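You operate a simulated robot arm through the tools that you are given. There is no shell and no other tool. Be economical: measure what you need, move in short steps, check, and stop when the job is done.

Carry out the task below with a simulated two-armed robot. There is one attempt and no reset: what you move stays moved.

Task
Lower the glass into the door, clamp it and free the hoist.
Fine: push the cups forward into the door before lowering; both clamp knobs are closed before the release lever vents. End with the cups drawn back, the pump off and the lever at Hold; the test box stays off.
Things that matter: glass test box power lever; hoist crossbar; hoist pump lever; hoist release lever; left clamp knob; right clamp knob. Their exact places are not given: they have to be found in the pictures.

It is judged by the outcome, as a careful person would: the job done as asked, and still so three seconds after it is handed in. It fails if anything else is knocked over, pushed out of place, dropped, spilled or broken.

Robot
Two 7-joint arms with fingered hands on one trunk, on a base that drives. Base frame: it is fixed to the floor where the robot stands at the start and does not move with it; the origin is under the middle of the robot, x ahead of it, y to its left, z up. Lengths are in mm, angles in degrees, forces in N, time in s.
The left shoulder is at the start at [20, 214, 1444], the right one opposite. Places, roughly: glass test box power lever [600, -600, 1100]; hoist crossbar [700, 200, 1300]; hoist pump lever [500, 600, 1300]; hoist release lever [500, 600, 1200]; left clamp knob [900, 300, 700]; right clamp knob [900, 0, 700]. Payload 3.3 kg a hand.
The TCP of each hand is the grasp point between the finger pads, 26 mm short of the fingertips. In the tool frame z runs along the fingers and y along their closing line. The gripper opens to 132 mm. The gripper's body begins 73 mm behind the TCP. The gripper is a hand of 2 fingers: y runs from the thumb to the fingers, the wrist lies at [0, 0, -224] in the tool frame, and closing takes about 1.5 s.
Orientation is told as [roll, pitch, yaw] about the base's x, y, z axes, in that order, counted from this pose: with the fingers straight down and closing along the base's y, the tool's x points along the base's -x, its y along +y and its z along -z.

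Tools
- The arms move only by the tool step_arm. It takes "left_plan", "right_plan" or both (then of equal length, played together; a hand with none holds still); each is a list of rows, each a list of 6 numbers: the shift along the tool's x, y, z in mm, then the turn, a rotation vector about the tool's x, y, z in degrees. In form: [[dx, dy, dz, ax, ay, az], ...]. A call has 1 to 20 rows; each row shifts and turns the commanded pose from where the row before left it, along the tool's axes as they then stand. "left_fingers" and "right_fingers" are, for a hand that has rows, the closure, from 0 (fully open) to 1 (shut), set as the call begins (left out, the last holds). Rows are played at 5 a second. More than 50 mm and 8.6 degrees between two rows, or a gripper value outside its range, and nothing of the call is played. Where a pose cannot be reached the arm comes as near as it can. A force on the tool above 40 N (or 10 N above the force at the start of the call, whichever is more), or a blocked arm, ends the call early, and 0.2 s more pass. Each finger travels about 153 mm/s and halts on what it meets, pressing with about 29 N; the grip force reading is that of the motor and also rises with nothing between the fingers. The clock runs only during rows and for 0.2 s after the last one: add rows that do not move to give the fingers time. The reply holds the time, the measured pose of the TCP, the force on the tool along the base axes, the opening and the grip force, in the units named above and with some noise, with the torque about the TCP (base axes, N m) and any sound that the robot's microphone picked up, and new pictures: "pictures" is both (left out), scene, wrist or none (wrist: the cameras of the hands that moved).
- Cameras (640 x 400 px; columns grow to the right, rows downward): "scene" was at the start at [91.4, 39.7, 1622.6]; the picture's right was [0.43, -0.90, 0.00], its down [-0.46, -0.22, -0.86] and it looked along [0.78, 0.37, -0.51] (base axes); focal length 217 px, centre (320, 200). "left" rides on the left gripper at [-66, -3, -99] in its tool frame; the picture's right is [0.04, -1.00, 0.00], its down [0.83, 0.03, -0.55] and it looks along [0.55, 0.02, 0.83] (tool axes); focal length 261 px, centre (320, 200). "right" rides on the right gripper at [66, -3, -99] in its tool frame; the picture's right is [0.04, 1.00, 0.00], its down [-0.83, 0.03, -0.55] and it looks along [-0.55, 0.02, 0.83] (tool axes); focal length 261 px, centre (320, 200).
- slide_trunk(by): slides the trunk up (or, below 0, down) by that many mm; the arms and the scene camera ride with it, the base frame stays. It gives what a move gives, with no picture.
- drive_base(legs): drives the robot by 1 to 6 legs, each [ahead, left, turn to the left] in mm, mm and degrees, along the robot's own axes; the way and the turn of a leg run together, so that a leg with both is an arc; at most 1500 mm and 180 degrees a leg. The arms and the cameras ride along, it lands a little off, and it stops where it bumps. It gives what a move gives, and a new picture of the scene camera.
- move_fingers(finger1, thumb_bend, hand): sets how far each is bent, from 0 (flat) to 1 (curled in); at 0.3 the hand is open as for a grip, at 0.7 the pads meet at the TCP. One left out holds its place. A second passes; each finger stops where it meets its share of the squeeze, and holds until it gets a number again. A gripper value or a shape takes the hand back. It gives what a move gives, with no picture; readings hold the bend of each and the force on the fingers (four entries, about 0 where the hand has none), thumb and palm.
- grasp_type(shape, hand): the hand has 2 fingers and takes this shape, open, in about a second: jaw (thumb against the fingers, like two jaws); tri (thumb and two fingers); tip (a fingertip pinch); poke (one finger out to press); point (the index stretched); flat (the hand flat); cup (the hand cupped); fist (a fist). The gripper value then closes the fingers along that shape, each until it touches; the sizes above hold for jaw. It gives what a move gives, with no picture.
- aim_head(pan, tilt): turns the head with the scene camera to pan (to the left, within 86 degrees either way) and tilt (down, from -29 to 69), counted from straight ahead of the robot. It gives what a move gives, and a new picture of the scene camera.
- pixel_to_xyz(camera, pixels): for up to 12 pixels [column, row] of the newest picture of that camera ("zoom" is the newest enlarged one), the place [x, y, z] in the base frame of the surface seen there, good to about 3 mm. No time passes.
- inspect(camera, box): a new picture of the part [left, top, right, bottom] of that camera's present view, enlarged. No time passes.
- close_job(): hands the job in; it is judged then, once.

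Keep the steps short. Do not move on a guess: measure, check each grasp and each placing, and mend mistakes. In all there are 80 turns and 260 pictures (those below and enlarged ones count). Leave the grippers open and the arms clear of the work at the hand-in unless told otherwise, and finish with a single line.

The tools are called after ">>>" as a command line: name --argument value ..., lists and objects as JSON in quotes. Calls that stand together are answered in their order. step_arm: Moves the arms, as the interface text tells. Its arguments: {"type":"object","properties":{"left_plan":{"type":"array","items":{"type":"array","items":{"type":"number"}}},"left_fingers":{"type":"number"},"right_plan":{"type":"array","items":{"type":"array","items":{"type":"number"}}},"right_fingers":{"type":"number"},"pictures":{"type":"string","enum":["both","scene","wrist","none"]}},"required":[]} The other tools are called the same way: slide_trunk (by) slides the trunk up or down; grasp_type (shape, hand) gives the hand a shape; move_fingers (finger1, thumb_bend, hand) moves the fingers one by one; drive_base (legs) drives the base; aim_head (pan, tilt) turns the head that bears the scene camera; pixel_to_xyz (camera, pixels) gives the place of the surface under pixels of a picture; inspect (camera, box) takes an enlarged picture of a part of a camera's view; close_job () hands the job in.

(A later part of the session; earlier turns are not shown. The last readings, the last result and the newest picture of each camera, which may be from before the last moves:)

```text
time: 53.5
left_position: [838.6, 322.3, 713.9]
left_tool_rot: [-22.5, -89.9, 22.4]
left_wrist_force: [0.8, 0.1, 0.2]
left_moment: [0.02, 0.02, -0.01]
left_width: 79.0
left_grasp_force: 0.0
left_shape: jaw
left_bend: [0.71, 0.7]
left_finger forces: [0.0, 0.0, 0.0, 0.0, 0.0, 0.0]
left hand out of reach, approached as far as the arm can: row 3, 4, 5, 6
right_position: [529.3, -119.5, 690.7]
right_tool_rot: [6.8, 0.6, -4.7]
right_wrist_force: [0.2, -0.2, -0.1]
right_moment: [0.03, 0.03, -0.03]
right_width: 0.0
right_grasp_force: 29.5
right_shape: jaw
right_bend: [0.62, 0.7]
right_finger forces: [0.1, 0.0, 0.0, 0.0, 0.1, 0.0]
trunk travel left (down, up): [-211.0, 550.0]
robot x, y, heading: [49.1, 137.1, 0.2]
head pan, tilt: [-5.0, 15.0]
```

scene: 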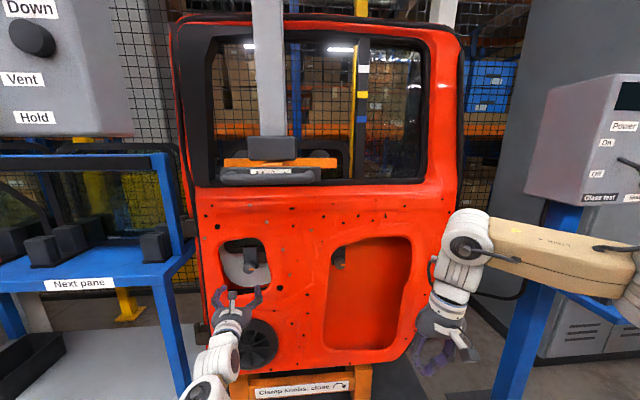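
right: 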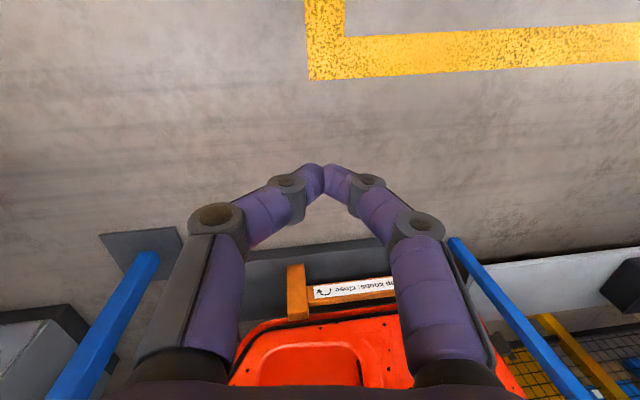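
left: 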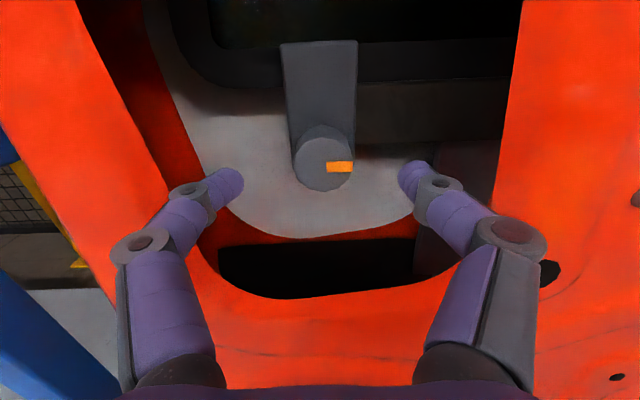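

I've reached the arm's limit at x=838. I'll retract the arm 30 mm for slack and drive the base 80 mm ahead.

>>> step_arm --left_plan '[[2, 0, -15, 0, 0, 0], [2, 0, -15, 0, 0, 0]]' --pictures "none"

>>> drive_base --legs '[[78, 0, 0]]'

>>> inspect --camera "left" --box '[0, 0, 640, 400]'

```text
time: 54.1
left_position: [809.7, 321.6, 710.5]
left_tool_rot: [-23.4, -89.9, 23.2]
left_wrist_force: [0.6, -0.4, 0.3]
left_moment: [-0.03, 0.02, 0.0]
left_width: 78.9
left_grasp_force: 0.1
left_shape: jaw
left_bend: [0.71, 0.7]
left_finger forces: [0.1, 0.0, 0.0, 0.1, 0.0, 0.0]
right_position: [529.4, -119.7, 691.4]
right_tool_rot: [6.7, 0.7, -4.8]
right_wrist_force: [0.0, -0.3, 0.9]
right_moment: [0.03, 0.0, -0.03]
right_width: 0.3
right_grasp_force: 28.8
right_shape: jaw
right_bend: [0.62, 0.7]
right_finger forces: [0.0, 0.1, 0.0, 0.1, 0.0, 0.1]
trunk travel left (down, up): [-211.0, 550.0]
robot x, y, heading: [46.0, 134.8, 0.3]
head pan, tilt: [-5.0, 15.0]
```

```text
time: 55.1
left_position: [889.2, 321.9, 710.1]
left_tool_rot: [-17.4, -89.7, 17.1]
left_wrist_force: [-0.4, 0.0, 1.1]
left_moment: [-0.01, 0.01, -0.02]
left_width: 79.2
left_grasp_force: 0.0
left_shape: jaw
left_bend: [0.71, 0.7]
left_finger forces: [0.0, 0.0, 0.0, 0.1, 0.0, 0.1]
right_position: [609.0, -118.5, 690.7]
right_tool_rot: [6.7, 0.7, -4.8]
right_wrist_force: [0.0, -0.6, 0.2]
right_moment: [-0.01, 0.03, 0.02]
right_width: 0.0
right_grasp_force: 29.3
right_shape: jaw
right_bend: [0.62, 0.7]
right_finger forces: [0.0, 0.0, 0.0, 0.0, 0.0, 0.0]
trunk travel left (down, up): [-211.0, 550.0]
robot x, y, heading: [124.0, 136.5, 0.3]
head pan, tilt: [-5.0, 15.0]
```

scene: 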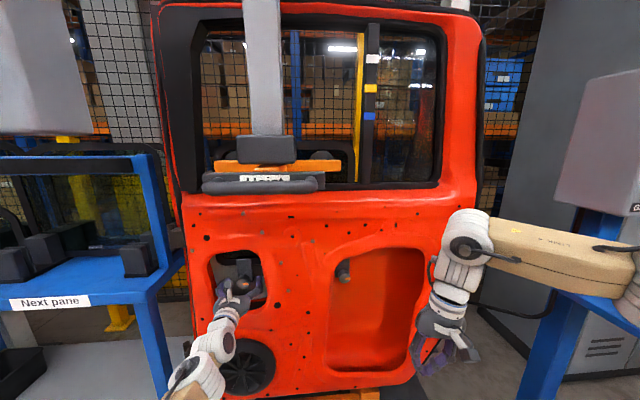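

```text
1.00 times, centred on (320, 200) of left
```

zoom: 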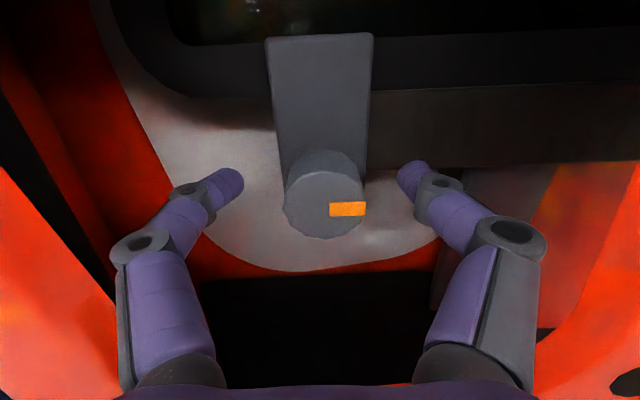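

The knob is centred between the fingers. Now I'll close on it.

>>> step_arm --left_plan '[[0, 0, 0, 0, 0, 0], [0, 0, 0, 0, 0, 0], [0, 0, 0, 0, 0, 0], [0, 0, 0, 0, 0, 0], [0, 0, 0, 0, 0, 0], [0, 0, 0, 0, 0, 0]]' --left_fingers 1 --pictures "wrist"

```text
time: 56.5
left_position: [889.0, 322.7, 709.0]
left_tool_rot: [-21.9, -89.9, 21.7]
left_wrist_force: [4.6, -0.1, 2.6]
left_moment: [0.0, -0.07, -0.02]
left_width: 30.9
left_grasp_force: 29.0
left_shape: jaw
left_bend: [0.73, 0.7]
left_finger forces: [25.4, 0.1, 0.1, 0.0, 25.8, 0.0]
right_position: [608.2, -120.8, 690.9]
right_tool_rot: [6.7, 0.6, -4.8]
right_wrist_force: [-0.4, -0.2, -0.6]
right_moment: [-0.03, 0.02, 0.0]
right_width: 0.0
right_grasp_force: 29.2
right_shape: jaw
right_bend: [0.62, 0.7]
right_finger forces: [0.1, 0.0, 0.0, 0.1, 0.0, 0.1]
trunk travel left (down, up): [-211.0, 550.0]
robot x, y, heading: [126.7, 139.5, 0.2]
head pan, tilt: [-5.0, 15.0]
```

left: 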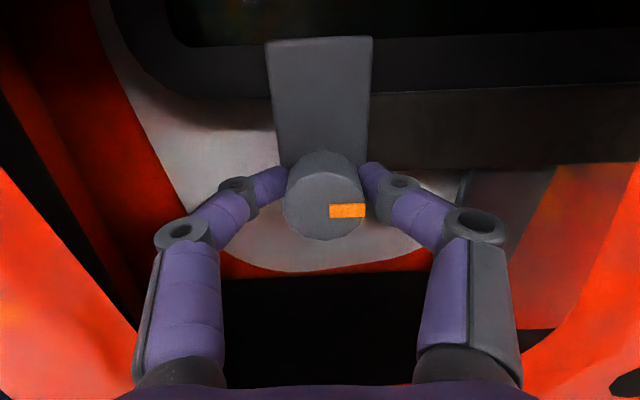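

It's gripped firmly (31 mm, 25 N on each side). I'll turn clockwise (about +z of the tool) in 8° steps.

>>> step_arm --left_plan '[[0, 0, 0, 0, 0, 8], [0, 0, 0, 0, 0, 8], [0, 0, 0, 0, 0, 8], [0, 0, 0, 0, 0, 8], [0, 0, 0, 0, 0, 8], [0, 0, 0, 0, 0, 8]]' --pictures "wrist"

```text
time: 57.9
left_position: [888.5, 321.1, 710.7]
left_tool_rot: [89.8, -42.0, -90.2]
left_wrist_force: [4.2, -7.6, 4.8]
left_moment: [-0.08, -0.07, -0.12]
left_width: 30.7
left_grasp_force: 28.4
left_shape: jaw
left_bend: [0.73, 0.7]
left_finger forces: [26.0, 0.0, 0.0, 0.1, 28.1, 0.1]
right_position: [609.4, -120.8, 690.9]
right_tool_rot: [6.7, 0.7, -4.8]
right_wrist_force: [0.6, -1.1, -0.3]
right_moment: [0.01, -0.02, 0.0]
right_width: 0.0
right_grasp_force: 28.8
right_shape: jaw
right_bend: [0.62, 0.7]
right_finger forces: [0.1, 0.0, 0.1, 0.0, 0.0, 0.0]
trunk travel left (down, up): [-211.0, 550.0]
robot x, y, heading: [125.1, 139.0, -0.2]
head pan, tilt: [-5.0, 15.0]
```

left: 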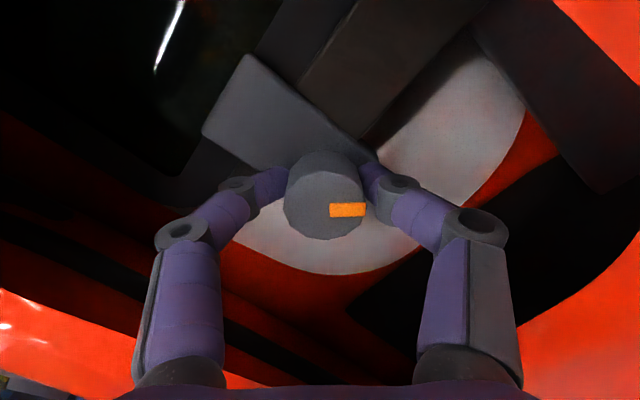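

The knob turns with the hand (48° so far). I'll continue.

>>> step_arm --left_plan '[[0, 0, 0, 0, 0, 8], [0, 0, 0, 0, 0, 8], [0, 0, 0, 0, 0, 8], [0, 0, 0, 0, 0, 8], [0, 0, 0, 0, 0, 8], [0, 0, 0, 0, 0, 6]]' --pictures "wrist"

```text
time: 59.3
left_position: [889.0, 319.4, 709.7]
left_tool_rot: [89.8, 4.1, -90.4]
left_wrist_force: [-2.0, -16.2, -0.1]
left_moment: [-0.33, 0.05, -0.24]
left_width: 30.7
left_grasp_force: 29.0
left_shape: jaw
left_bend: [0.73, 0.7]
left_finger forces: [28.6, 0.1, 0.0, 0.1, 27.1, 0.0]
right_position: [608.1, -120.5, 691.1]
right_tool_rot: [6.8, 0.6, -4.8]
right_wrist_force: [0.8, 0.6, 0.8]
right_moment: [-0.02, 0.03, -0.01]
right_width: 0.0
right_grasp_force: 28.7
right_shape: jaw
right_bend: [0.62, 0.7]
right_finger forces: [0.0, 0.0, 0.1, 0.1, 0.0, 0.1]
trunk travel left (down, up): [-211.0, 550.0]
robot x, y, heading: [128.9, 140.2, -0.1]
head pan, tilt: [-5.0, 15.0]
```

left: 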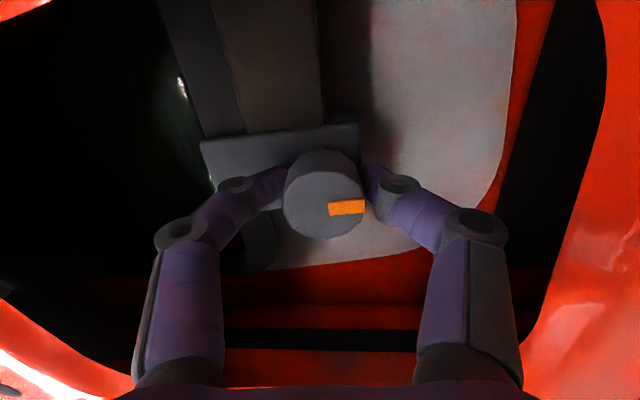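

The hand turned 94° while the marker slipped a few degrees back, so the knob has probably hit its stop at about 90°. I'll confirm with one more 12° turn.

>>> step_arm --left_plan '[[0, 0, 0, 0, 0, 6], [0, 0, 0, 0, 0, 6]]' --pictures "wrist"

```text
time: 59.9
left_position: [889.2, 322.8, 709.0]
left_tool_rot: [89.7, 16.1, -90.2]
left_wrist_force: [5.8, -11.2, -2.0]
left_moment: [-0.58, 0.01, -0.13]
left_width: 30.3
left_grasp_force: 28.0
left_shape: jaw
left_bend: [0.73, 0.7]
left_finger forces: [26.3, 0.0, 0.0, 0.0, 26.0, 0.0]
right_position: [608.5, -120.1, 690.4]
right_tool_rot: [6.7, 0.8, -4.7]
right_wrist_force: [0.5, 0.2, -0.7]
right_moment: [0.0, -0.02, -0.02]
right_width: 0.1
right_grasp_force: 29.6
right_shape: jaw
right_bend: [0.62, 0.7]
right_finger forces: [0.1, 0.0, 0.1, 0.1, 0.0, 0.0]
trunk travel left (down, up): [-211.0, 550.0]
robot x, y, heading: [127.1, 141.7, 0.0]
head pan, tilt: [-5.0, 15.0]
```

left: 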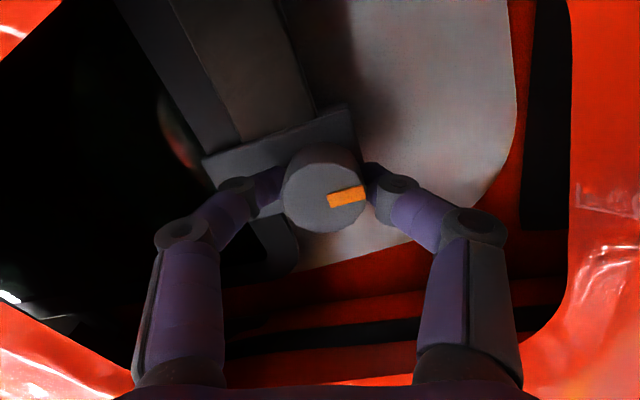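

The marker stays put while the hand slips, so the left knob is at its closed stop. I'll open the fingers, then drive straight back 300 mm.

>>> step_arm --left_plan '[[0, 0, 0, 0, 0, 0], [0, 0, 0, 0, 0, 0], [0, 0, 0, 0, 0, 0], [0, 0, 0, 0, 0, 0], [0, 0, -15, 0, 0, 0]]' --left_fingers 0.4 --pictures "wrist"

>>> drive_base --legs '[[-300, 0, 0]]'

>>> inspect --camera "scene" --box '[240, 180, 400, 290]'

```text
time: 61.1
left_position: [873.6, 322.1, 713.9]
left_tool_rot: [90.2, 15.8, -90.1]
left_wrist_force: [1.6, 0.1, 7.9]
left_moment: [0.14, 0.16, -0.03]
left_width: 78.0
left_grasp_force: 0.2
left_shape: jaw
left_bend: [0.71, 0.7]
left_finger forces: [0.0, 0.0, 0.0, 0.1, 8.0, 0.1]
right_position: [609.3, -118.7, 692.5]
right_tool_rot: [6.7, 0.7, -4.9]
right_wrist_force: [1.1, -0.4, -0.3]
right_moment: [-0.02, -0.05, 0.02]
right_width: 0.0
right_grasp_force: 29.0
right_shape: jaw
right_bend: [0.62, 0.7]
right_finger forces: [0.0, 0.1, 0.0, 0.0, 0.1, 0.0]
trunk travel left (down, up): [-211.0, 550.0]
robot x, y, heading: [125.6, 138.2, 0.2]
head pan, tilt: [-5.0, 15.0]
```

left: 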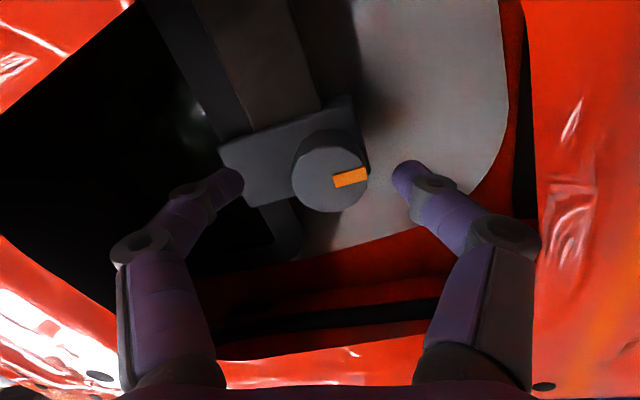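

```text
time: 63.2
left_position: [565.9, 320.2, 709.8]
left_tool_rot: [89.7, 15.9, -90.3]
left_wrist_force: [-0.3, 0.2, -0.2]
left_moment: [0.02, 0.0, -0.01]
left_width: 78.5
left_grasp_force: 0.1
left_shape: jaw
left_bend: [0.71, 0.7]
left_finger forces: [0.0, 0.1, 0.1, 0.0, 0.1, 0.0]
right_position: [301.4, -122.1, 689.6]
right_tool_rot: [6.6, 0.7, -4.7]
right_wrist_force: [0.0, 0.2, 0.2]
right_moment: [0.01, -0.02, -0.02]
right_width: 0.0
right_grasp_force: 28.8
right_shape: jaw
right_bend: [0.62, 0.7]
right_finger forces: [0.0, 0.0, 0.0, 0.0, 0.0, 0.0]
trunk travel left (down, up): [-211.0, 550.0]
robot x, y, heading: [-185.5, 134.0, 0.0]
head pan, tilt: [-5.0, 15.0]
```

scene: 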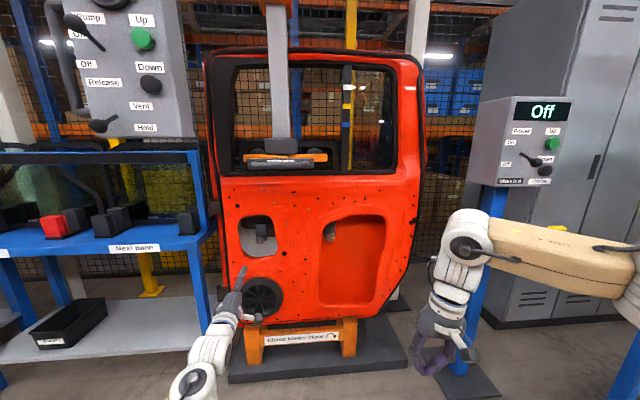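

```text
3.64 times, centred on (320, 235) of scene
```

zoom: 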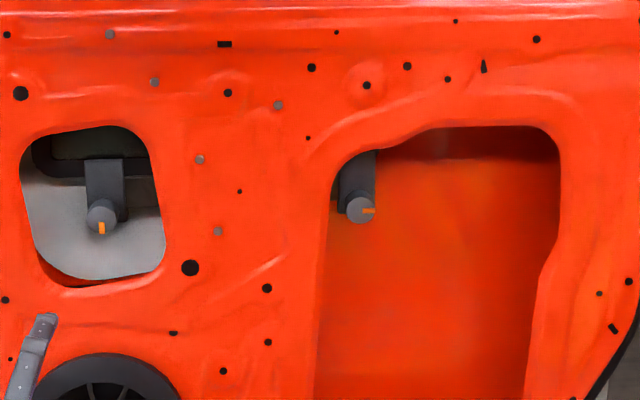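

The left knob's marker now points down (closed); the right one is still at 3 o'clock. I'll swing the right hand about its wrist to point forward.

>>> step_arm --right_plan '[[-32, 0, 0, 0, -8.2, 0], [-32, 0, 0, 0, -8.2, 0], [-32, 0, 0, 0, -8.2, 0], [-32, 0, 0, 0, -8.2, 0], [-32, 0, 0, 0, -8.2, 0], [-32, 0, 0, 0, -8.2, 0], [-32, 0, 0, 0, -8.2, 0], [-32, 0, 0, 0, -8.2, 0], [-32, 0, 0, 0, -8.2, 0], [-32, 0, 0, 0, -8.2, 0], [-32, 0, 0, 0, -8.2, 0]]' --right_fingers 0.4

```text
time: 65.6
left_position: [566.0, 320.2, 709.2]
left_tool_rot: [89.8, 15.8, -90.2]
left_wrist_force: [0.4, -0.5, 0.3]
left_moment: [-0.02, -0.02, 0.0]
left_width: 78.8
left_grasp_force: 0.1
left_shape: jaw
left_bend: [0.71, 0.7]
left_finger forces: [0.0, 0.1, 0.0, 0.1, 0.1, 0.0]
right_position: [537.7, -164.9, 897.8]
right_tool_rot: [86.1, -83.4, -91.0]
right_wrist_force: [-0.2, -0.7, 0.7]
right_moment: [0.04, 0.05, -0.04]
right_width: 78.9
right_grasp_force: 0.0
right_shape: jaw
right_bend: [0.71, 0.7]
right_finger forces: [0.0, 0.0, 0.0, 0.1, 0.0, 0.0]
trunk travel left (down, up): [-211.0, 550.0]
robot x, y, heading: [-182.5, 138.4, 0.2]
head pan, tilt: [-5.0, 15.0]
```

scene: 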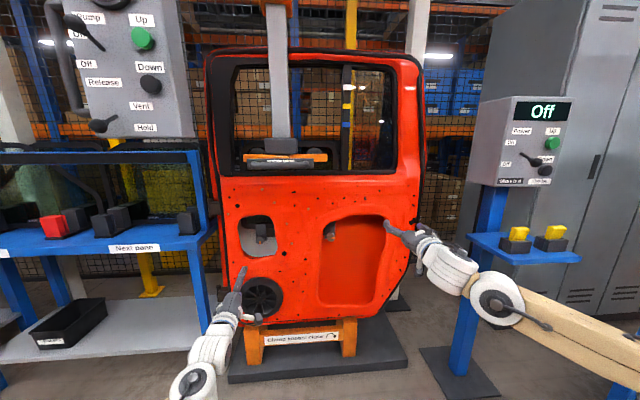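
right: 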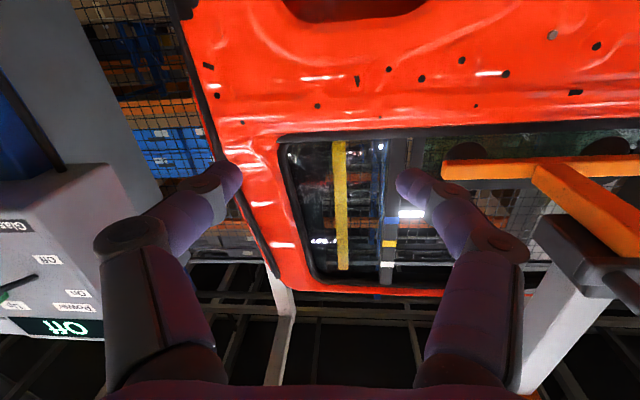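

Now I'll straighten the right hand (roll 6.6°, yaw 4.9°) and bring it to y −3, z 715.

>>> step_arm --right_plan '[[0, 0, 0, 0, 0, -6.6], [0, 0, 0, -4.9, 0, 0], [26, 23, 0, 0, 0, 0], [26, 23, 0, 0, 0, 0], [26, 23, 0, 0, 0, 0], [26, 23, 0, 0, 0, 0], [26, 23, 0, 0, 0, 0], [26, 23, 0, 0, 0, 0], [27, 24, 0, 0, 0, 0]]'

```text
time: 67.6
left_position: [565.9, 320.0, 709.6]
left_tool_rot: [89.9, 16.0, -90.4]
left_wrist_force: [-0.3, 0.1, 0.2]
left_moment: [-0.01, 0.0, 0.03]
left_width: 78.6
left_grasp_force: 0.1
left_shape: jaw
left_bend: [0.71, 0.7]
left_finger forces: [0.0, 0.0, 0.0, 0.0, 0.0, 0.0]
right_position: [537.1, -4.7, 710.4]
right_tool_rot: [13.0, -89.5, -13.1]
right_wrist_force: [-0.9, -0.2, 1.0]
right_moment: [0.0, 0.01, -0.01]
right_width: 78.8
right_grasp_force: 0.0
right_shape: jaw
right_bend: [0.71, 0.7]
right_finger forces: [0.0, 0.0, 0.1, 0.0, 0.0, 0.0]
trunk travel left (down, up): [-211.0, 550.0]
robot x, y, heading: [-176.6, 133.9, 0.5]
head pan, tilt: [-5.0, 15.0]
```

scene: 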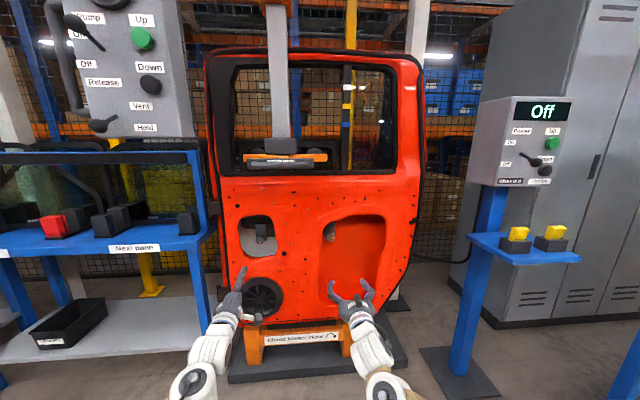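
right: 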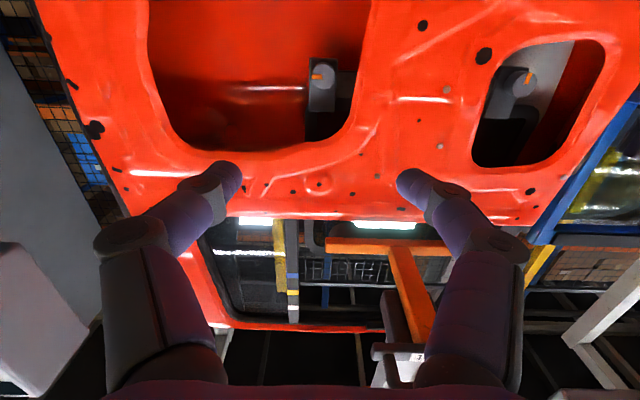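

The right hand is straight at (537,−5,710). Driving ahead would push the left hand into its opening, so first I'll unroll the left hand and swing it down about its wrist.

>>> step_arm --left_plan '[[0, 0, 0, 0, 0, -8.2], [0, 0, 0, 0, 0, -8.2], [0, 0, 0, 0, 0, -8.2], [0, 0, 0, 0, 0, -8.2], [0, 0, 0, 0, 0, -8.2], [0, 0, 0, 0, 0, -8.2], [0, 0, 0, 0, 0, -8.2], [0, 0, 0, 0, 0, -8.2], [0, 0, 0, 0, 0, -8.2], [0, 0, 0, 0, 0, -8.2], [0, 0, 0, 0, 0, -8.2], [0, 0, 0, 0, 0, -8.2], [0, 0, 0, 0, 0, -8.2], [32, 0, 0, 0, 8.2, 0], [32, 0, 0, 0, 8.2, 0], [32, 0, 0, 0, 8.2, 0], [32, 0, 0, 0, 8.2, 0], [32, 0, 0, 0, 8.2, 0], [32, 0, 0, 0, 8.2, 0], [32, 0, 0, 0, 8.2, 0]]' --left_fingers 1 --pictures "none"

>>> step_arm --left_plan '[[32, 0, 0, 0, 8.2, 0], [32, 0, 0, 0, 8.2, 0], [32, 0, 0, 0, 8.2, 0], [32, 0, 0, 0, 8.2, 0]]' --pictures "scene"

>>> pixel_to_xyz --camera "right" --pixels '[[322, 70], [322, 80], [315, 76], [329, 76], [325, 75], [320, 105], [250, 170], [240, 100]]'

>>> inspect --camera "right" --box '[270, 40, 380, 150]'

```text
time: 71.8
left_position: [476.0, 336.7, 508.4]
left_tool_rot: [0.3, -32.0, 0.7]
left_wrist_force: [-0.4, 0.9, 0.1]
left_moment: [0.0, 0.0, -0.02]
left_width: 0.0
left_grasp_force: 29.4
left_shape: jaw
left_bend: [0.63, 0.7]
left_finger forces: [0.1, 0.0, 0.0, 0.0, 0.0, 0.0]
right_position: [537.8, -4.4, 710.7]
right_tool_rot: [16.2, -89.5, -16.2]
right_wrist_force: [-0.1, -0.6, -0.4]
right_moment: [-0.04, 0.01, 0.01]
right_width: 78.9
right_grasp_force: 0.0
right_shape: jaw
right_bend: [0.71, 0.7]
right_finger forces: [0.0, 0.1, 0.1, 0.0, 0.0, 0.0]
trunk travel left (down, up): [-211.0, 550.0]
robot x, y, heading: [-182.6, 137.3, 0.1]
head pan, tilt: [-5.0, 15.0]
```

```text
time: 72.8
left_position: [356.8, 317.6, 469.0]
left_tool_rot: [-0.8, 0.3, -0.2]
left_wrist_force: [0.7, -0.2, 0.0]
left_moment: [-0.03, -0.02, 0.0]
left_width: 0.1
left_grasp_force: 28.4
left_shape: jaw
left_bend: [0.63, 0.7]
left_finger forces: [0.0, 0.0, 0.0, 0.0, 0.1, 0.0]
right_position: [536.7, -4.0, 711.3]
right_tool_rot: [15.7, -89.6, -15.5]
right_wrist_force: [0.2, 0.1, 0.1]
right_moment: [0.02, 0.04, 0.01]
right_width: 78.9
right_grasp_force: 0.1
right_shape: jaw
right_bend: [0.71, 0.7]
right_finger forces: [0.1, 0.0, 0.0, 0.1, 0.1, 0.0]
trunk travel left (down, up): [-211.0, 550.0]
robot x, y, heading: [-180.3, 139.9, 0.4]
head pan, tilt: [-5.0, 15.0]
```

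scene: 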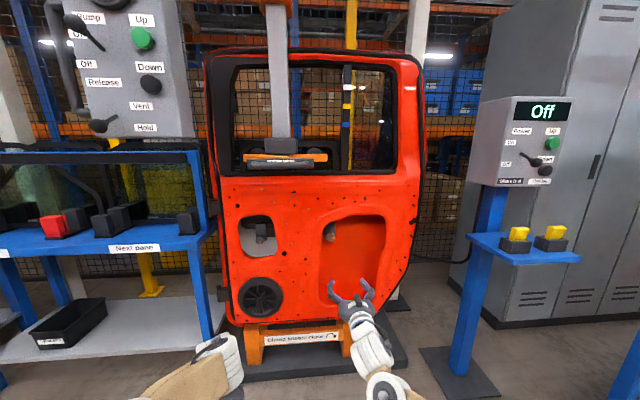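

```text
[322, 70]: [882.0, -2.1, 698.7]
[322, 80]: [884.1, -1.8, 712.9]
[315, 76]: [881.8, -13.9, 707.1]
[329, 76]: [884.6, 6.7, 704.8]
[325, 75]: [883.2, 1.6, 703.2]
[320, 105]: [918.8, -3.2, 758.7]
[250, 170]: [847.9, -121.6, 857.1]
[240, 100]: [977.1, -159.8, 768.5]
```

```text
3.64 times, centred on (325, 95) of right
```

zoom: 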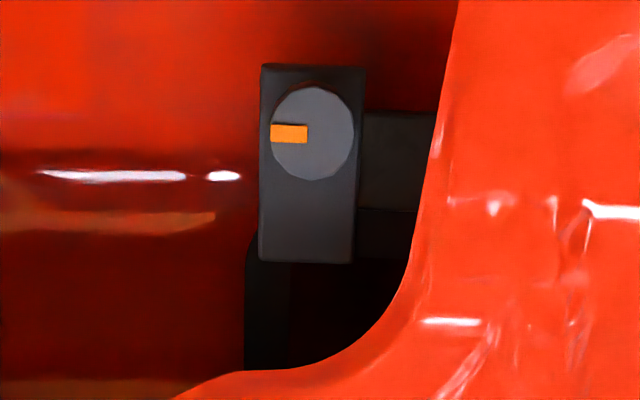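

The right knob's centre is (883,−2,708). The opening's left edge is only about 45 mm from it, so a horizontal grip would catch the edge. I'll pre-roll the right hand 56° clockwise and grip with just the tips, so the 90° turn passes through vertical. I'll drive 300 mm ahead after that.

>>> step_arm --right_plan '[[3.5, 2, 0, 0, 0, 0], [0, 0, 0, 0, 0, 8], [0, 0, 0, 0, 0, 8], [0, 0, 0, 0, 0, 8], [0, 0, 0, 0, 0, 8], [0, 0, 0, 0, 0, 8], [0, 0, 0, 0, 0, 8], [0, 0, 0, 0, 0, 8]]' --right_fingers 0.5 --pictures "none"

>>> drive_base --legs '[[275, 0, 0]]'

>>> step_arm --right_plan '[[0, 0, 0, 0, 0, 0]]' --pictures "wrist"

```text
time: 74.6
left_position: [356.6, 319.6, 467.9]
left_tool_rot: [-0.7, 0.4, -0.4]
left_wrist_force: [0.8, 0.1, 0.3]
left_moment: [-0.04, 0.0, 0.01]
left_width: 0.3
left_grasp_force: 28.3
left_shape: jaw
left_bend: [0.63, 0.7]
left_finger forces: [0.0, 0.0, 0.0, 0.0, 0.0, 0.1]
right_position: [539.4, -1.4, 708.7]
right_tool_rot: [89.3, -33.9, -89.6]
right_wrist_force: [-0.5, -0.1, 0.1]
right_moment: [0.03, -0.02, -0.02]
right_width: 66.8
right_grasp_force: 0.2
right_shape: jaw
right_bend: [0.73, 0.7]
right_finger forces: [0.0, 0.1, 0.0, 0.0, 0.1, 0.1]
trunk travel left (down, up): [-211.0, 550.0]
robot x, y, heading: [-181.1, 138.7, 0.2]
head pan, tilt: [-5.0, 15.0]
```

```text
time: 76.5
left_position: [626.9, 323.2, 470.6]
left_tool_rot: [-0.7, 0.3, 0.2]
left_wrist_force: [0.5, 0.4, -0.2]
left_moment: [0.01, 0.03, 0.02]
left_width: 0.0
left_grasp_force: 29.5
left_shape: jaw
left_bend: [0.63, 0.7]
left_finger forces: [0.0, 0.0, 0.1, 0.0, 0.0, 0.1]
right_position: [811.9, 5.7, 708.1]
right_tool_rot: [89.4, -33.8, -89.2]
right_wrist_force: [0.3, -0.6, 0.1]
right_moment: [-0.02, 0.01, 0.03]
right_width: 66.5
right_grasp_force: 0.1
right_shape: jaw
right_bend: [0.73, 0.7]
right_finger forces: [0.0, 0.0, 0.0, 0.0, 0.1, 0.0]
trunk travel left (down, up): [-211.0, 550.0]
robot x, y, heading: [91.6, 138.0, 0.4]
head pan, tilt: [-5.0, 15.0]
```

scene: 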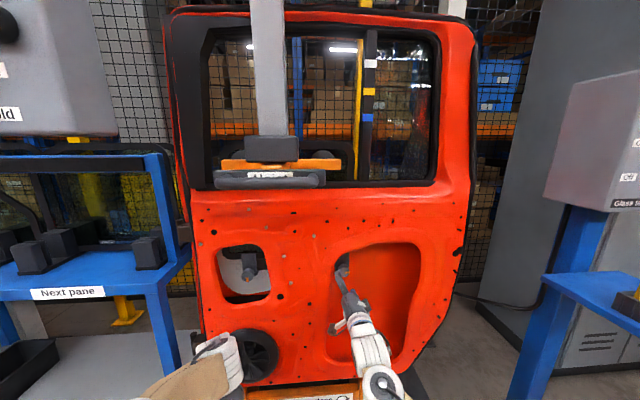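

```text
time: 76.9
left_position: [626.9, 324.3, 469.6]
left_tool_rot: [-0.7, 0.4, 0.1]
left_wrist_force: [-0.1, 0.0, 0.9]
left_moment: [0.01, 0.02, -0.03]
left_width: 0.0
left_grasp_force: 28.9
left_shape: jaw
left_bend: [0.63, 0.7]
left_finger forces: [0.1, 0.0, 0.1, 0.0, 0.1, 0.0]
right_position: [811.0, 5.6, 708.3]
right_tool_rot: [89.4, -33.9, -89.2]
right_wrist_force: [0.0, -0.5, 0.2]
right_moment: [-0.01, -0.01, 0.0]
right_width: 66.7
right_grasp_force: 0.0
right_shape: jaw
right_bend: [0.73, 0.7]
right_finger forces: [0.0, 0.1, 0.0, 0.0, 0.0, 0.1]
trunk travel left (down, up): [-211.0, 550.0]
robot x, y, heading: [92.6, 139.1, 0.5]
head pan, tilt: [-5.0, 15.0]
```

right: 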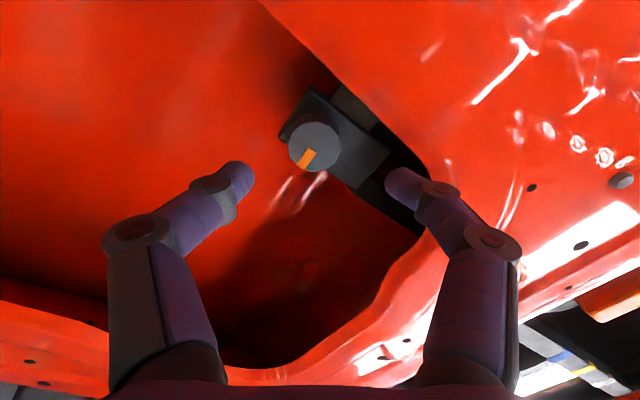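

The drive landed about 7 mm to the left. I'll measure the knob once more.

>>> pixel_to_xyz --camera "right" --pixels '[[313, 146], [300, 146], [325, 146], [313, 134], [313, 158], [408, 185], [360, 90], [420, 250]]'

```text
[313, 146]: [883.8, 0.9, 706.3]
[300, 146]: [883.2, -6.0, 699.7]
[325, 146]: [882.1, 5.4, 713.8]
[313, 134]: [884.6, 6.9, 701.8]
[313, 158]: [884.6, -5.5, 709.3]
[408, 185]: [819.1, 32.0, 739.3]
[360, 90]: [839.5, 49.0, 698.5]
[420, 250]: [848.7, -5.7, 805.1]
```

The knob centre is about (883,0,706.5). I'll drive 30 mm ahead so the arm keeps slack, then correct with the arm.

>>> drive_base --legs '[[30, 0, 0]]'

```text
time: 77.8
left_position: [657.2, 323.6, 469.0]
left_tool_rot: [-0.7, 0.3, 0.1]
left_wrist_force: [0.3, 0.3, 0.2]
left_moment: [-0.04, -0.01, 0.05]
left_width: 0.1
left_grasp_force: 29.1
left_shape: jaw
left_bend: [0.63, 0.7]
left_finger forces: [0.0, 0.0, 0.0, 0.1, 0.0, 0.0]
right_position: [841.7, 5.3, 707.9]
right_tool_rot: [89.4, -33.8, -89.3]
right_wrist_force: [0.0, 0.6, 0.5]
right_moment: [0.0, 0.01, -0.01]
right_width: 66.5
right_grasp_force: 0.1
right_shape: jaw
right_bend: [0.73, 0.7]
right_finger forces: [0.0, 0.0, 0.0, 0.0, 0.0, 0.0]
trunk travel left (down, up): [-211.0, 550.0]
robot x, y, heading: [120.4, 136.8, 0.5]
head pan, tilt: [-5.0, 15.0]
```

scene: 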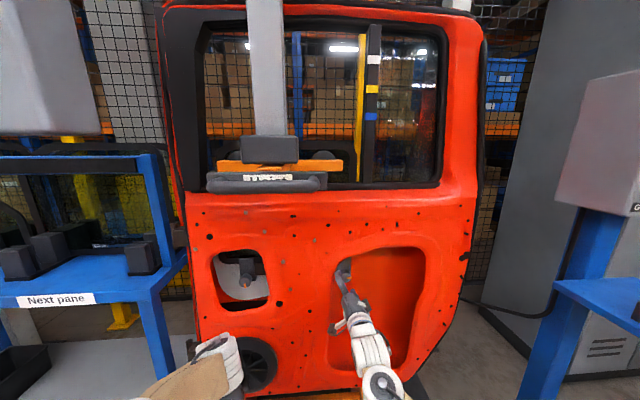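

Now I'll correct sideways and advance 34 mm to x≈876 around the knob.

>>> step_arm --right_plan '[[-3.6, -4.5, 0, 0, 0, 0], [0, 0, 12, 0, 0, 0], [0, 0, 12, 0, 0, 0], [0, 0, 10, 0, 0, 0]]' --pictures "wrist"

```text
time: 78.8
left_position: [658.2, 323.8, 469.4]
left_tool_rot: [-0.6, 0.3, 0.1]
left_wrist_force: [-0.2, 0.2, -0.2]
left_moment: [-0.01, -0.02, 0.02]
left_width: 0.0
left_grasp_force: 28.5
left_shape: jaw
left_bend: [0.63, 0.7]
left_finger forces: [0.1, 0.1, 0.0, 0.0, 0.1, 0.0]
right_position: [875.2, 2.3, 706.3]
right_tool_rot: [89.3, -33.7, -89.1]
right_wrist_force: [1.0, -0.6, 0.0]
right_moment: [0.0, -0.03, 0.01]
right_width: 66.7
right_grasp_force: 0.1
right_shape: jaw
right_bend: [0.73, 0.7]
right_finger forces: [0.1, 0.0, 0.0, 0.1, 0.0, 0.0]
trunk travel left (down, up): [-211.0, 550.0]
robot x, y, heading: [118.7, 139.6, 0.1]
head pan, tilt: [-5.0, 15.0]
```

right: 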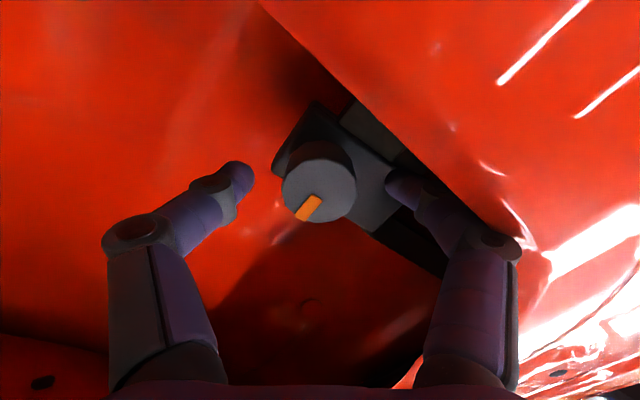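

The knob is centred between the tips. I'll close on it.

>>> step_arm --right_plan '[[0, 0, 0, 0, 0, 0], [0, 0, 0, 0, 0, 0], [0, 0, 0, 0, 0, 0], [0, 0, 0, 0, 0, 0], [0, 0, 0, 0, 0, 0]]' --right_fingers 1 --pictures "wrist"

```text
time: 80.0
left_position: [657.1, 323.5, 468.5]
left_tool_rot: [-0.6, 0.3, 0.2]
left_wrist_force: [0.0, 0.3, 0.4]
left_moment: [-0.01, 0.0, -0.01]
left_width: 0.0
left_grasp_force: 28.8
left_shape: jaw
left_bend: [0.63, 0.7]
left_finger forces: [0.1, 0.1, 0.0, 0.1, 0.1, 0.1]
right_position: [875.2, 2.4, 706.8]
right_tool_rot: [89.3, -33.9, -89.1]
right_wrist_force: [2.3, 2.7, -2.0]
right_moment: [0.02, 0.06, 0.02]
right_width: 30.6
right_grasp_force: 29.3
right_shape: jaw
right_bend: [0.73, 0.7]
right_finger forces: [25.9, 0.0, 0.0, 0.0, 26.2, 0.1]
trunk travel left (down, up): [-211.0, 550.0]
robot x, y, heading: [122.1, 136.2, 0.3]
head pan, tilt: [-5.0, 15.0]
```

right: 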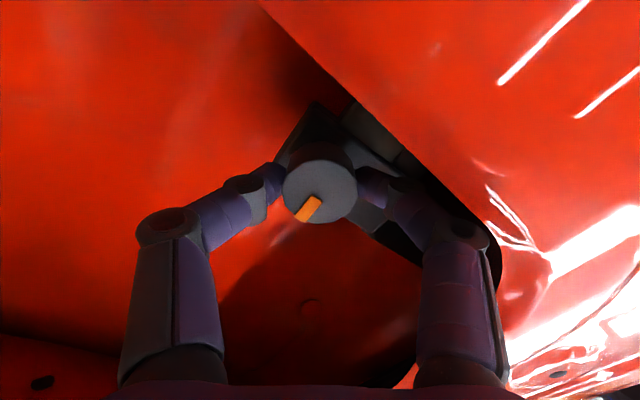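

It's gripped at 30.6 mm. I'll turn clockwise 48° first.

>>> step_arm --right_plan '[[0, 0, 0, 0, 0, 8], [0, 0, 0, 0, 0, 8], [0, 0, 0, 0, 0, 8], [0, 0, 0, 0, 0, 8], [0, 0, 0, 0, 0, 8], [0, 0, 0, 0, 0, 8]]' --pictures "wrist"

```text
time: 81.4
left_position: [657.7, 324.0, 469.0]
left_tool_rot: [-0.6, 0.3, 0.1]
left_wrist_force: [-0.9, 0.1, 0.0]
left_moment: [0.0, 0.01, 0.03]
left_width: 0.0
left_grasp_force: 28.9
left_shape: jaw
left_bend: [0.63, 0.7]
left_finger forces: [0.0, 0.1, 0.1, 0.0, 0.1, 0.0]
right_position: [876.7, 3.0, 707.8]
right_tool_rot: [89.6, 14.3, -89.6]
right_wrist_force: [2.7, 7.0, 4.4]
right_moment: [-0.03, -0.08, 0.13]
right_width: 30.4
right_grasp_force: 28.5
right_shape: jaw
right_bend: [0.73, 0.7]
right_finger forces: [28.4, 0.1, 0.0, 0.0, 26.3, 0.0]
trunk travel left (down, up): [-211.0, 550.0]
robot x, y, heading: [123.5, 140.9, 0.4]
head pan, tilt: [-5.0, 15.0]
```

right: 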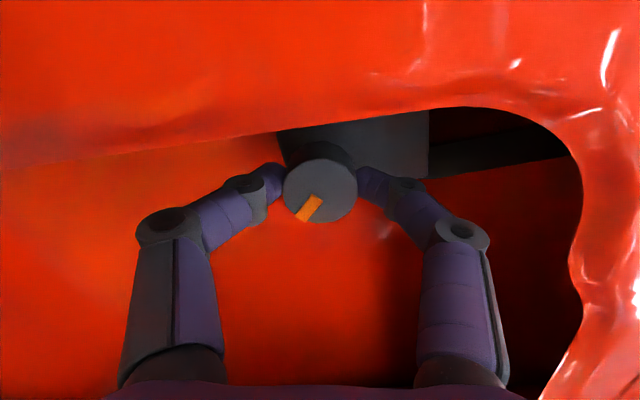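

The knob follows the hand. I'll continue another 48°.

>>> step_arm --right_plan '[[0, 0, 0, 0, 0, 8], [0, 0, 0, 0, 0, 8], [0, 0, 0, 0, 0, 8], [0, 0, 0, 0, 0, 8], [0, 0, 0, 0, 0, 8], [0, 0, 0, 0, 0, 8]]' --pictures "wrist"

```text
time: 82.2
left_position: [656.8, 326.7, 469.8]
left_tool_rot: [-0.8, 0.2, 0.3]
left_wrist_force: [-0.3, -0.1, -0.2]
left_moment: [-0.02, -0.01, -0.01]
left_width: 0.0
left_grasp_force: 28.8
left_shape: jaw
left_bend: [0.63, 0.7]
left_finger forces: [0.0, 0.1, 0.0, 0.0, 0.1, 0.0]
right_position: [876.2, -0.5, 707.9]
right_tool_rot: [90.3, 34.8, -88.6]
right_wrist_force: [-11.2, 19.2, 5.4]
right_moment: [0.02, -0.01, 0.34]
right_width: 30.9
right_grasp_force: 29.1
right_shape: jaw
right_bend: [0.74, 0.7]
right_finger forces: [27.9, 0.1, 0.0, 0.0, 32.4, 0.0]
trunk travel left (down, up): [-211.0, 550.0]
robot x, y, heading: [120.6, 142.6, 0.7]
head pan, tilt: [-5.0, 15.0]
stopped in row 4 (right hand): the force on the tool passed its limit (the readings are from after the stop); the commanded pose is now the measured one
```

right: 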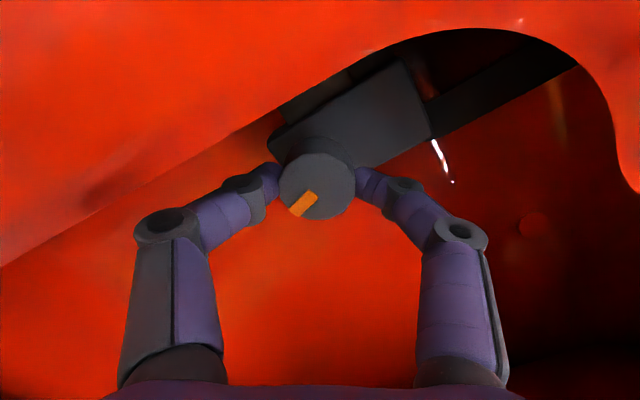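

The force limit was reached after 68° of turn; a finger is probably touching the opening's edge. I'll open slightly, back off 32 mm, and roll back 64° to regrip.

>>> step_arm --right_plan '[[0, 0, 0, 0, 0, -4], [0, 0, 0, 0, 0, 0], [0, 0, -10, 0, 0, 0], [0, 0, -11, 0, 0, 0], [0, 0, -11, 0, 0, 0], [0, 0, 0, 0, 0, -8], [0, 0, 0, 0, 0, -8], [0, 0, 0, 0, 0, -8], [0, 0, 0, 0, 0, -8], [0, 0, 0, 0, 0, -8], [0, 0, 0, 0, 0, -8], [0, 0, 0, 0, 0, -8]]' --right_fingers 0.62 --pictures "wrist"

```text
time: 84.8
left_position: [658.2, 325.4, 468.6]
left_tool_rot: [-0.7, 0.3, 0.2]
left_wrist_force: [-0.8, 0.9, 0.5]
left_moment: [-0.01, 0.0, 0.03]
left_width: 0.0
left_grasp_force: 28.5
left_shape: jaw
left_bend: [0.63, 0.7]
left_finger forces: [0.0, 0.0, 0.0, 0.0, 0.1, 0.1]
right_position: [844.2, -4.2, 705.2]
right_tool_rot: [89.8, -25.0, -88.9]
right_wrist_force: [0.3, 0.4, -0.6]
right_moment: [0.01, 0.01, 0.0]
right_width: 50.3
right_grasp_force: 0.1
right_shape: jaw
right_bend: [0.74, 0.7]
right_finger forces: [0.1, 0.0, 0.1, 0.0, 0.0, 0.1]
trunk travel left (down, up): [-211.0, 550.0]
robot x, y, heading: [118.9, 139.5, 0.4]
head pan, tilt: [-5.0, 15.0]
```

right: 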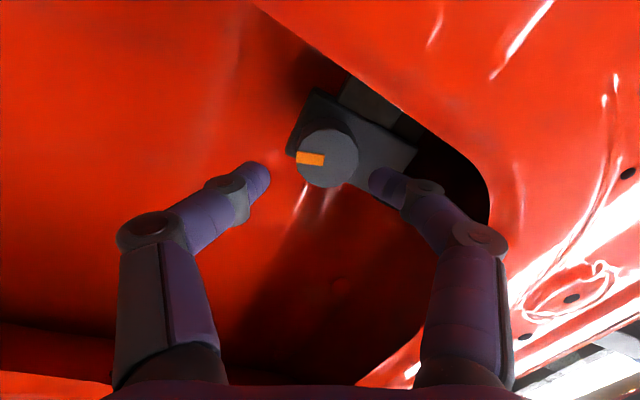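

The knob holds its new angle and the hand is rolled back to about 65°. I'll recentre by (+4,+1.5), advance, and regrip.

>>> step_arm --right_plan '[[3, 3, 0, 0, 0, 0], [0, 0, 11, 0, 0, 0], [0, 0, 11, 0, 0, 0], [0, 0, 9, 0, 0, 0]]' --pictures "none"

>>> step_arm --right_plan '[[0, 0, 0, 0, 0, 0], [0, 0, 0, 0, 0, 0], [0, 0, 0, 0, 0, 0], [0, 0, 0, 0, 0, 0], [0, 0, 0, 0, 0, 8], [0, 0, 0, 0, 0, 8], [0, 0, 0, 0, 0, 8], [0, 0, 0, 0, 0, 8]]' --right_fingers 1 --pictures "wrist"

```text
time: 85.8
left_position: [658.4, 324.2, 469.5]
left_tool_rot: [-0.7, 0.4, 0.2]
left_wrist_force: [0.2, -0.2, -0.3]
left_moment: [0.01, -0.01, 0.02]
left_width: 0.0
left_grasp_force: 28.8
left_shape: jaw
left_bend: [0.63, 0.7]
left_finger forces: [0.0, 0.1, 0.0, 0.0, 0.0, 0.1]
right_position: [875.7, 0.1, 705.1]
right_tool_rot: [89.8, -24.7, -89.0]
right_wrist_force: [0.8, -0.3, -1.1]
right_moment: [0.0, 0.01, 0.0]
right_width: 49.8
right_grasp_force: 0.0
right_shape: jaw
right_bend: [0.74, 0.7]
right_finger forces: [0.1, 0.1, 0.0, 0.0, 0.0, 0.0]
trunk travel left (down, up): [-211.0, 550.0]
robot x, y, heading: [119.1, 136.5, 0.9]
head pan, tilt: [-5.0, 15.0]
```

```text
time: 87.6
left_position: [656.3, 325.0, 468.6]
left_tool_rot: [-0.6, 0.4, 0.2]
left_wrist_force: [-0.4, -1.0, -0.1]
left_moment: [0.0, 0.03, 0.0]
left_width: 0.0
left_grasp_force: 28.8
left_shape: jaw
left_bend: [0.63, 0.7]
left_finger forces: [0.0, 0.1, 0.1, 0.0, 0.0, 0.1]
right_position: [876.0, 3.3, 706.6]
right_tool_rot: [89.7, 7.4, -88.9]
right_wrist_force: [7.3, 10.3, -1.5]
right_moment: [-0.7, 0.06, 0.22]
right_width: 30.1
right_grasp_force: 28.8
right_shape: jaw
right_bend: [0.74, 0.7]
right_finger forces: [27.6, 0.0, 0.1, 0.0, 26.9, 0.0]
trunk travel left (down, up): [-211.0, 550.0]
robot x, y, heading: [117.8, 138.4, 0.6]
head pan, tilt: [-5.0, 15.0]
```

right: 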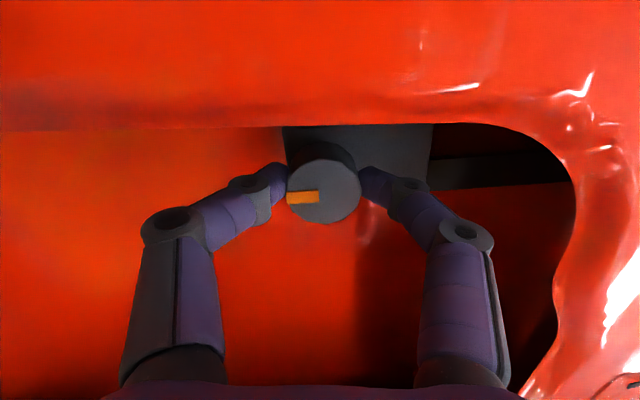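

Torque is −0.7 N·m and the marker now points down, so it's at the stop. I'll add one more small nudge to be sure, then release and back out.

>>> step_arm --right_plan '[[0, 0, 0, 0, 0, 6], [0, 0, 0, 0, 0, 0]]' --pictures "wrist"

>>> step_arm --right_plan '[[0, 0, 0, 0, 0, 0], [0, 0, 0, 0, 0, 0], [0, 0, -10, 0, 0, 0], [0, 0, -12, 0, 0, 0], [0, 0, -12, 0, 0, 0]]' --right_fingers 0.6 --pictures "none"

>>> drive_base --legs '[[-420, 0, 0]]'

>>> inspect --camera "scene" --box '[220, 180, 400, 300]'

```text
time: 88.2
left_position: [657.5, 323.9, 469.3]
left_tool_rot: [-0.7, 0.4, 0.3]
left_wrist_force: [-0.9, 0.5, -0.2]
left_moment: [-0.02, -0.02, -0.02]
left_width: 0.1
left_grasp_force: 28.8
left_shape: jaw
left_bend: [0.63, 0.7]
left_finger forces: [0.0, 0.0, 0.1, 0.0, 0.0, 0.0]
right_position: [876.0, 0.2, 705.8]
right_tool_rot: [89.8, 13.4, -89.1]
right_wrist_force: [3.1, 5.3, -0.5]
right_moment: [-0.6, -0.05, 0.05]
right_width: 30.4
right_grasp_force: 29.5
right_shape: jaw
right_bend: [0.74, 0.7]
right_finger forces: [25.2, 0.1, 0.0, 0.1, 26.9, 0.0]
trunk travel left (down, up): [-211.0, 550.0]
robot x, y, heading: [118.8, 136.5, 0.4]
head pan, tilt: [-5.0, 15.0]
```

right: 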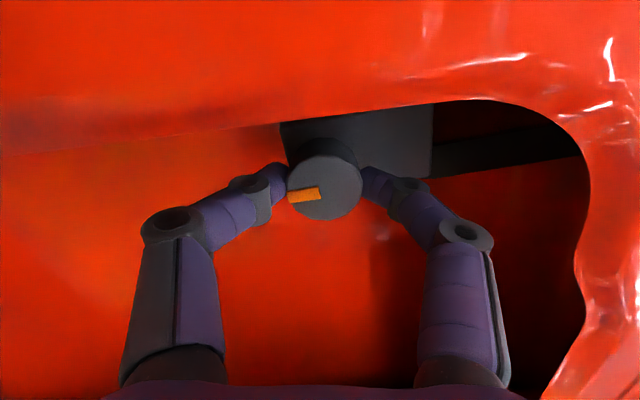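

```text
time: 89.4
left_position: [657.0, 324.4, 469.3]
left_tool_rot: [-0.6, 0.3, 0.1]
left_wrist_force: [-0.5, 0.1, 0.1]
left_moment: [0.0, -0.01, 0.03]
left_width: 0.0
left_grasp_force: 29.5
left_shape: jaw
left_bend: [0.63, 0.7]
left_finger forces: [0.0, 0.0, 0.0, 0.0, 0.0, 0.0]
right_position: [849.3, -16.7, 716.3]
right_tool_rot: [91.0, 12.2, -89.9]
right_wrist_force: [0.6, -0.2, -0.7]
right_moment: [0.03, 0.01, 0.0]
right_width: 52.5
right_grasp_force: 0.0
right_shape: jaw
right_bend: [0.73, 0.7]
right_finger forces: [0.1, 0.1, 0.1, 0.0, 0.0, 0.0]
trunk travel left (down, up): [-211.0, 550.0]
robot x, y, heading: [123.4, 141.8, 0.9]
head pan, tilt: [-5.0, 15.0]
```

```text
time: 92.0
left_position: [220.3, 320.0, 470.4]
left_tool_rot: [-0.7, 0.3, 0.2]
left_wrist_force: [0.7, -0.5, -0.1]
left_moment: [0.02, 0.01, 0.03]
left_width: 0.0
left_grasp_force: 29.0
left_shape: jaw
left_bend: [0.63, 0.7]
left_finger forces: [0.0, 0.0, 0.0, 0.1, 0.1, 0.0]
right_position: [410.3, -22.0, 706.2]
right_tool_rot: [90.1, 11.8, -90.1]
right_wrist_force: [-0.1, -0.1, 0.0]
right_moment: [0.02, -0.03, -0.02]
right_width: 52.4
right_grasp_force: 0.1
right_shape: jaw
right_bend: [0.73, 0.7]
right_finger forces: [0.1, 0.1, 0.0, 0.0, 0.0, 0.0]
trunk travel left (down, up): [-211.0, 550.0]
robot x, y, heading: [-317.0, 135.2, 0.4]
head pan, tilt: [-5.0, 15.0]
```

scene: 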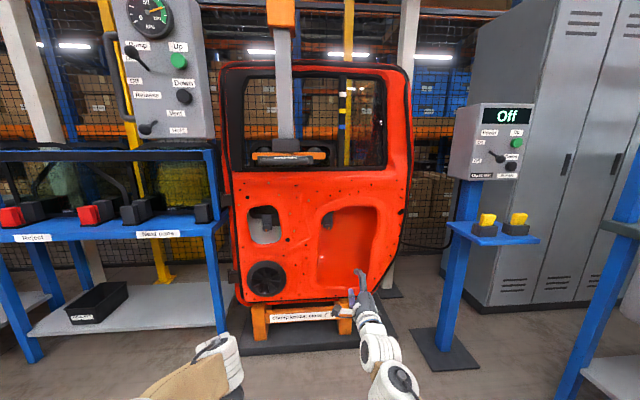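

```text
3.33 times, centred on (310, 240) of scene
```

zoom: 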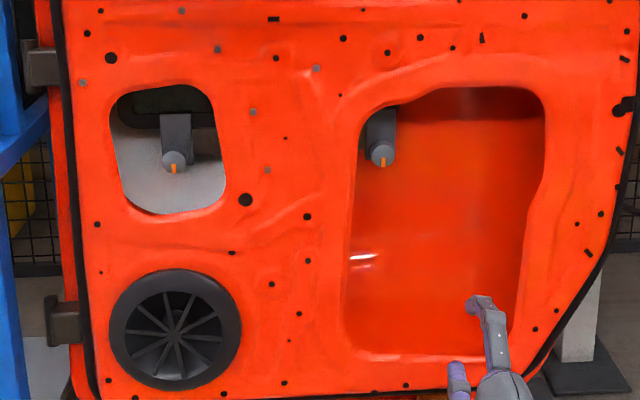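

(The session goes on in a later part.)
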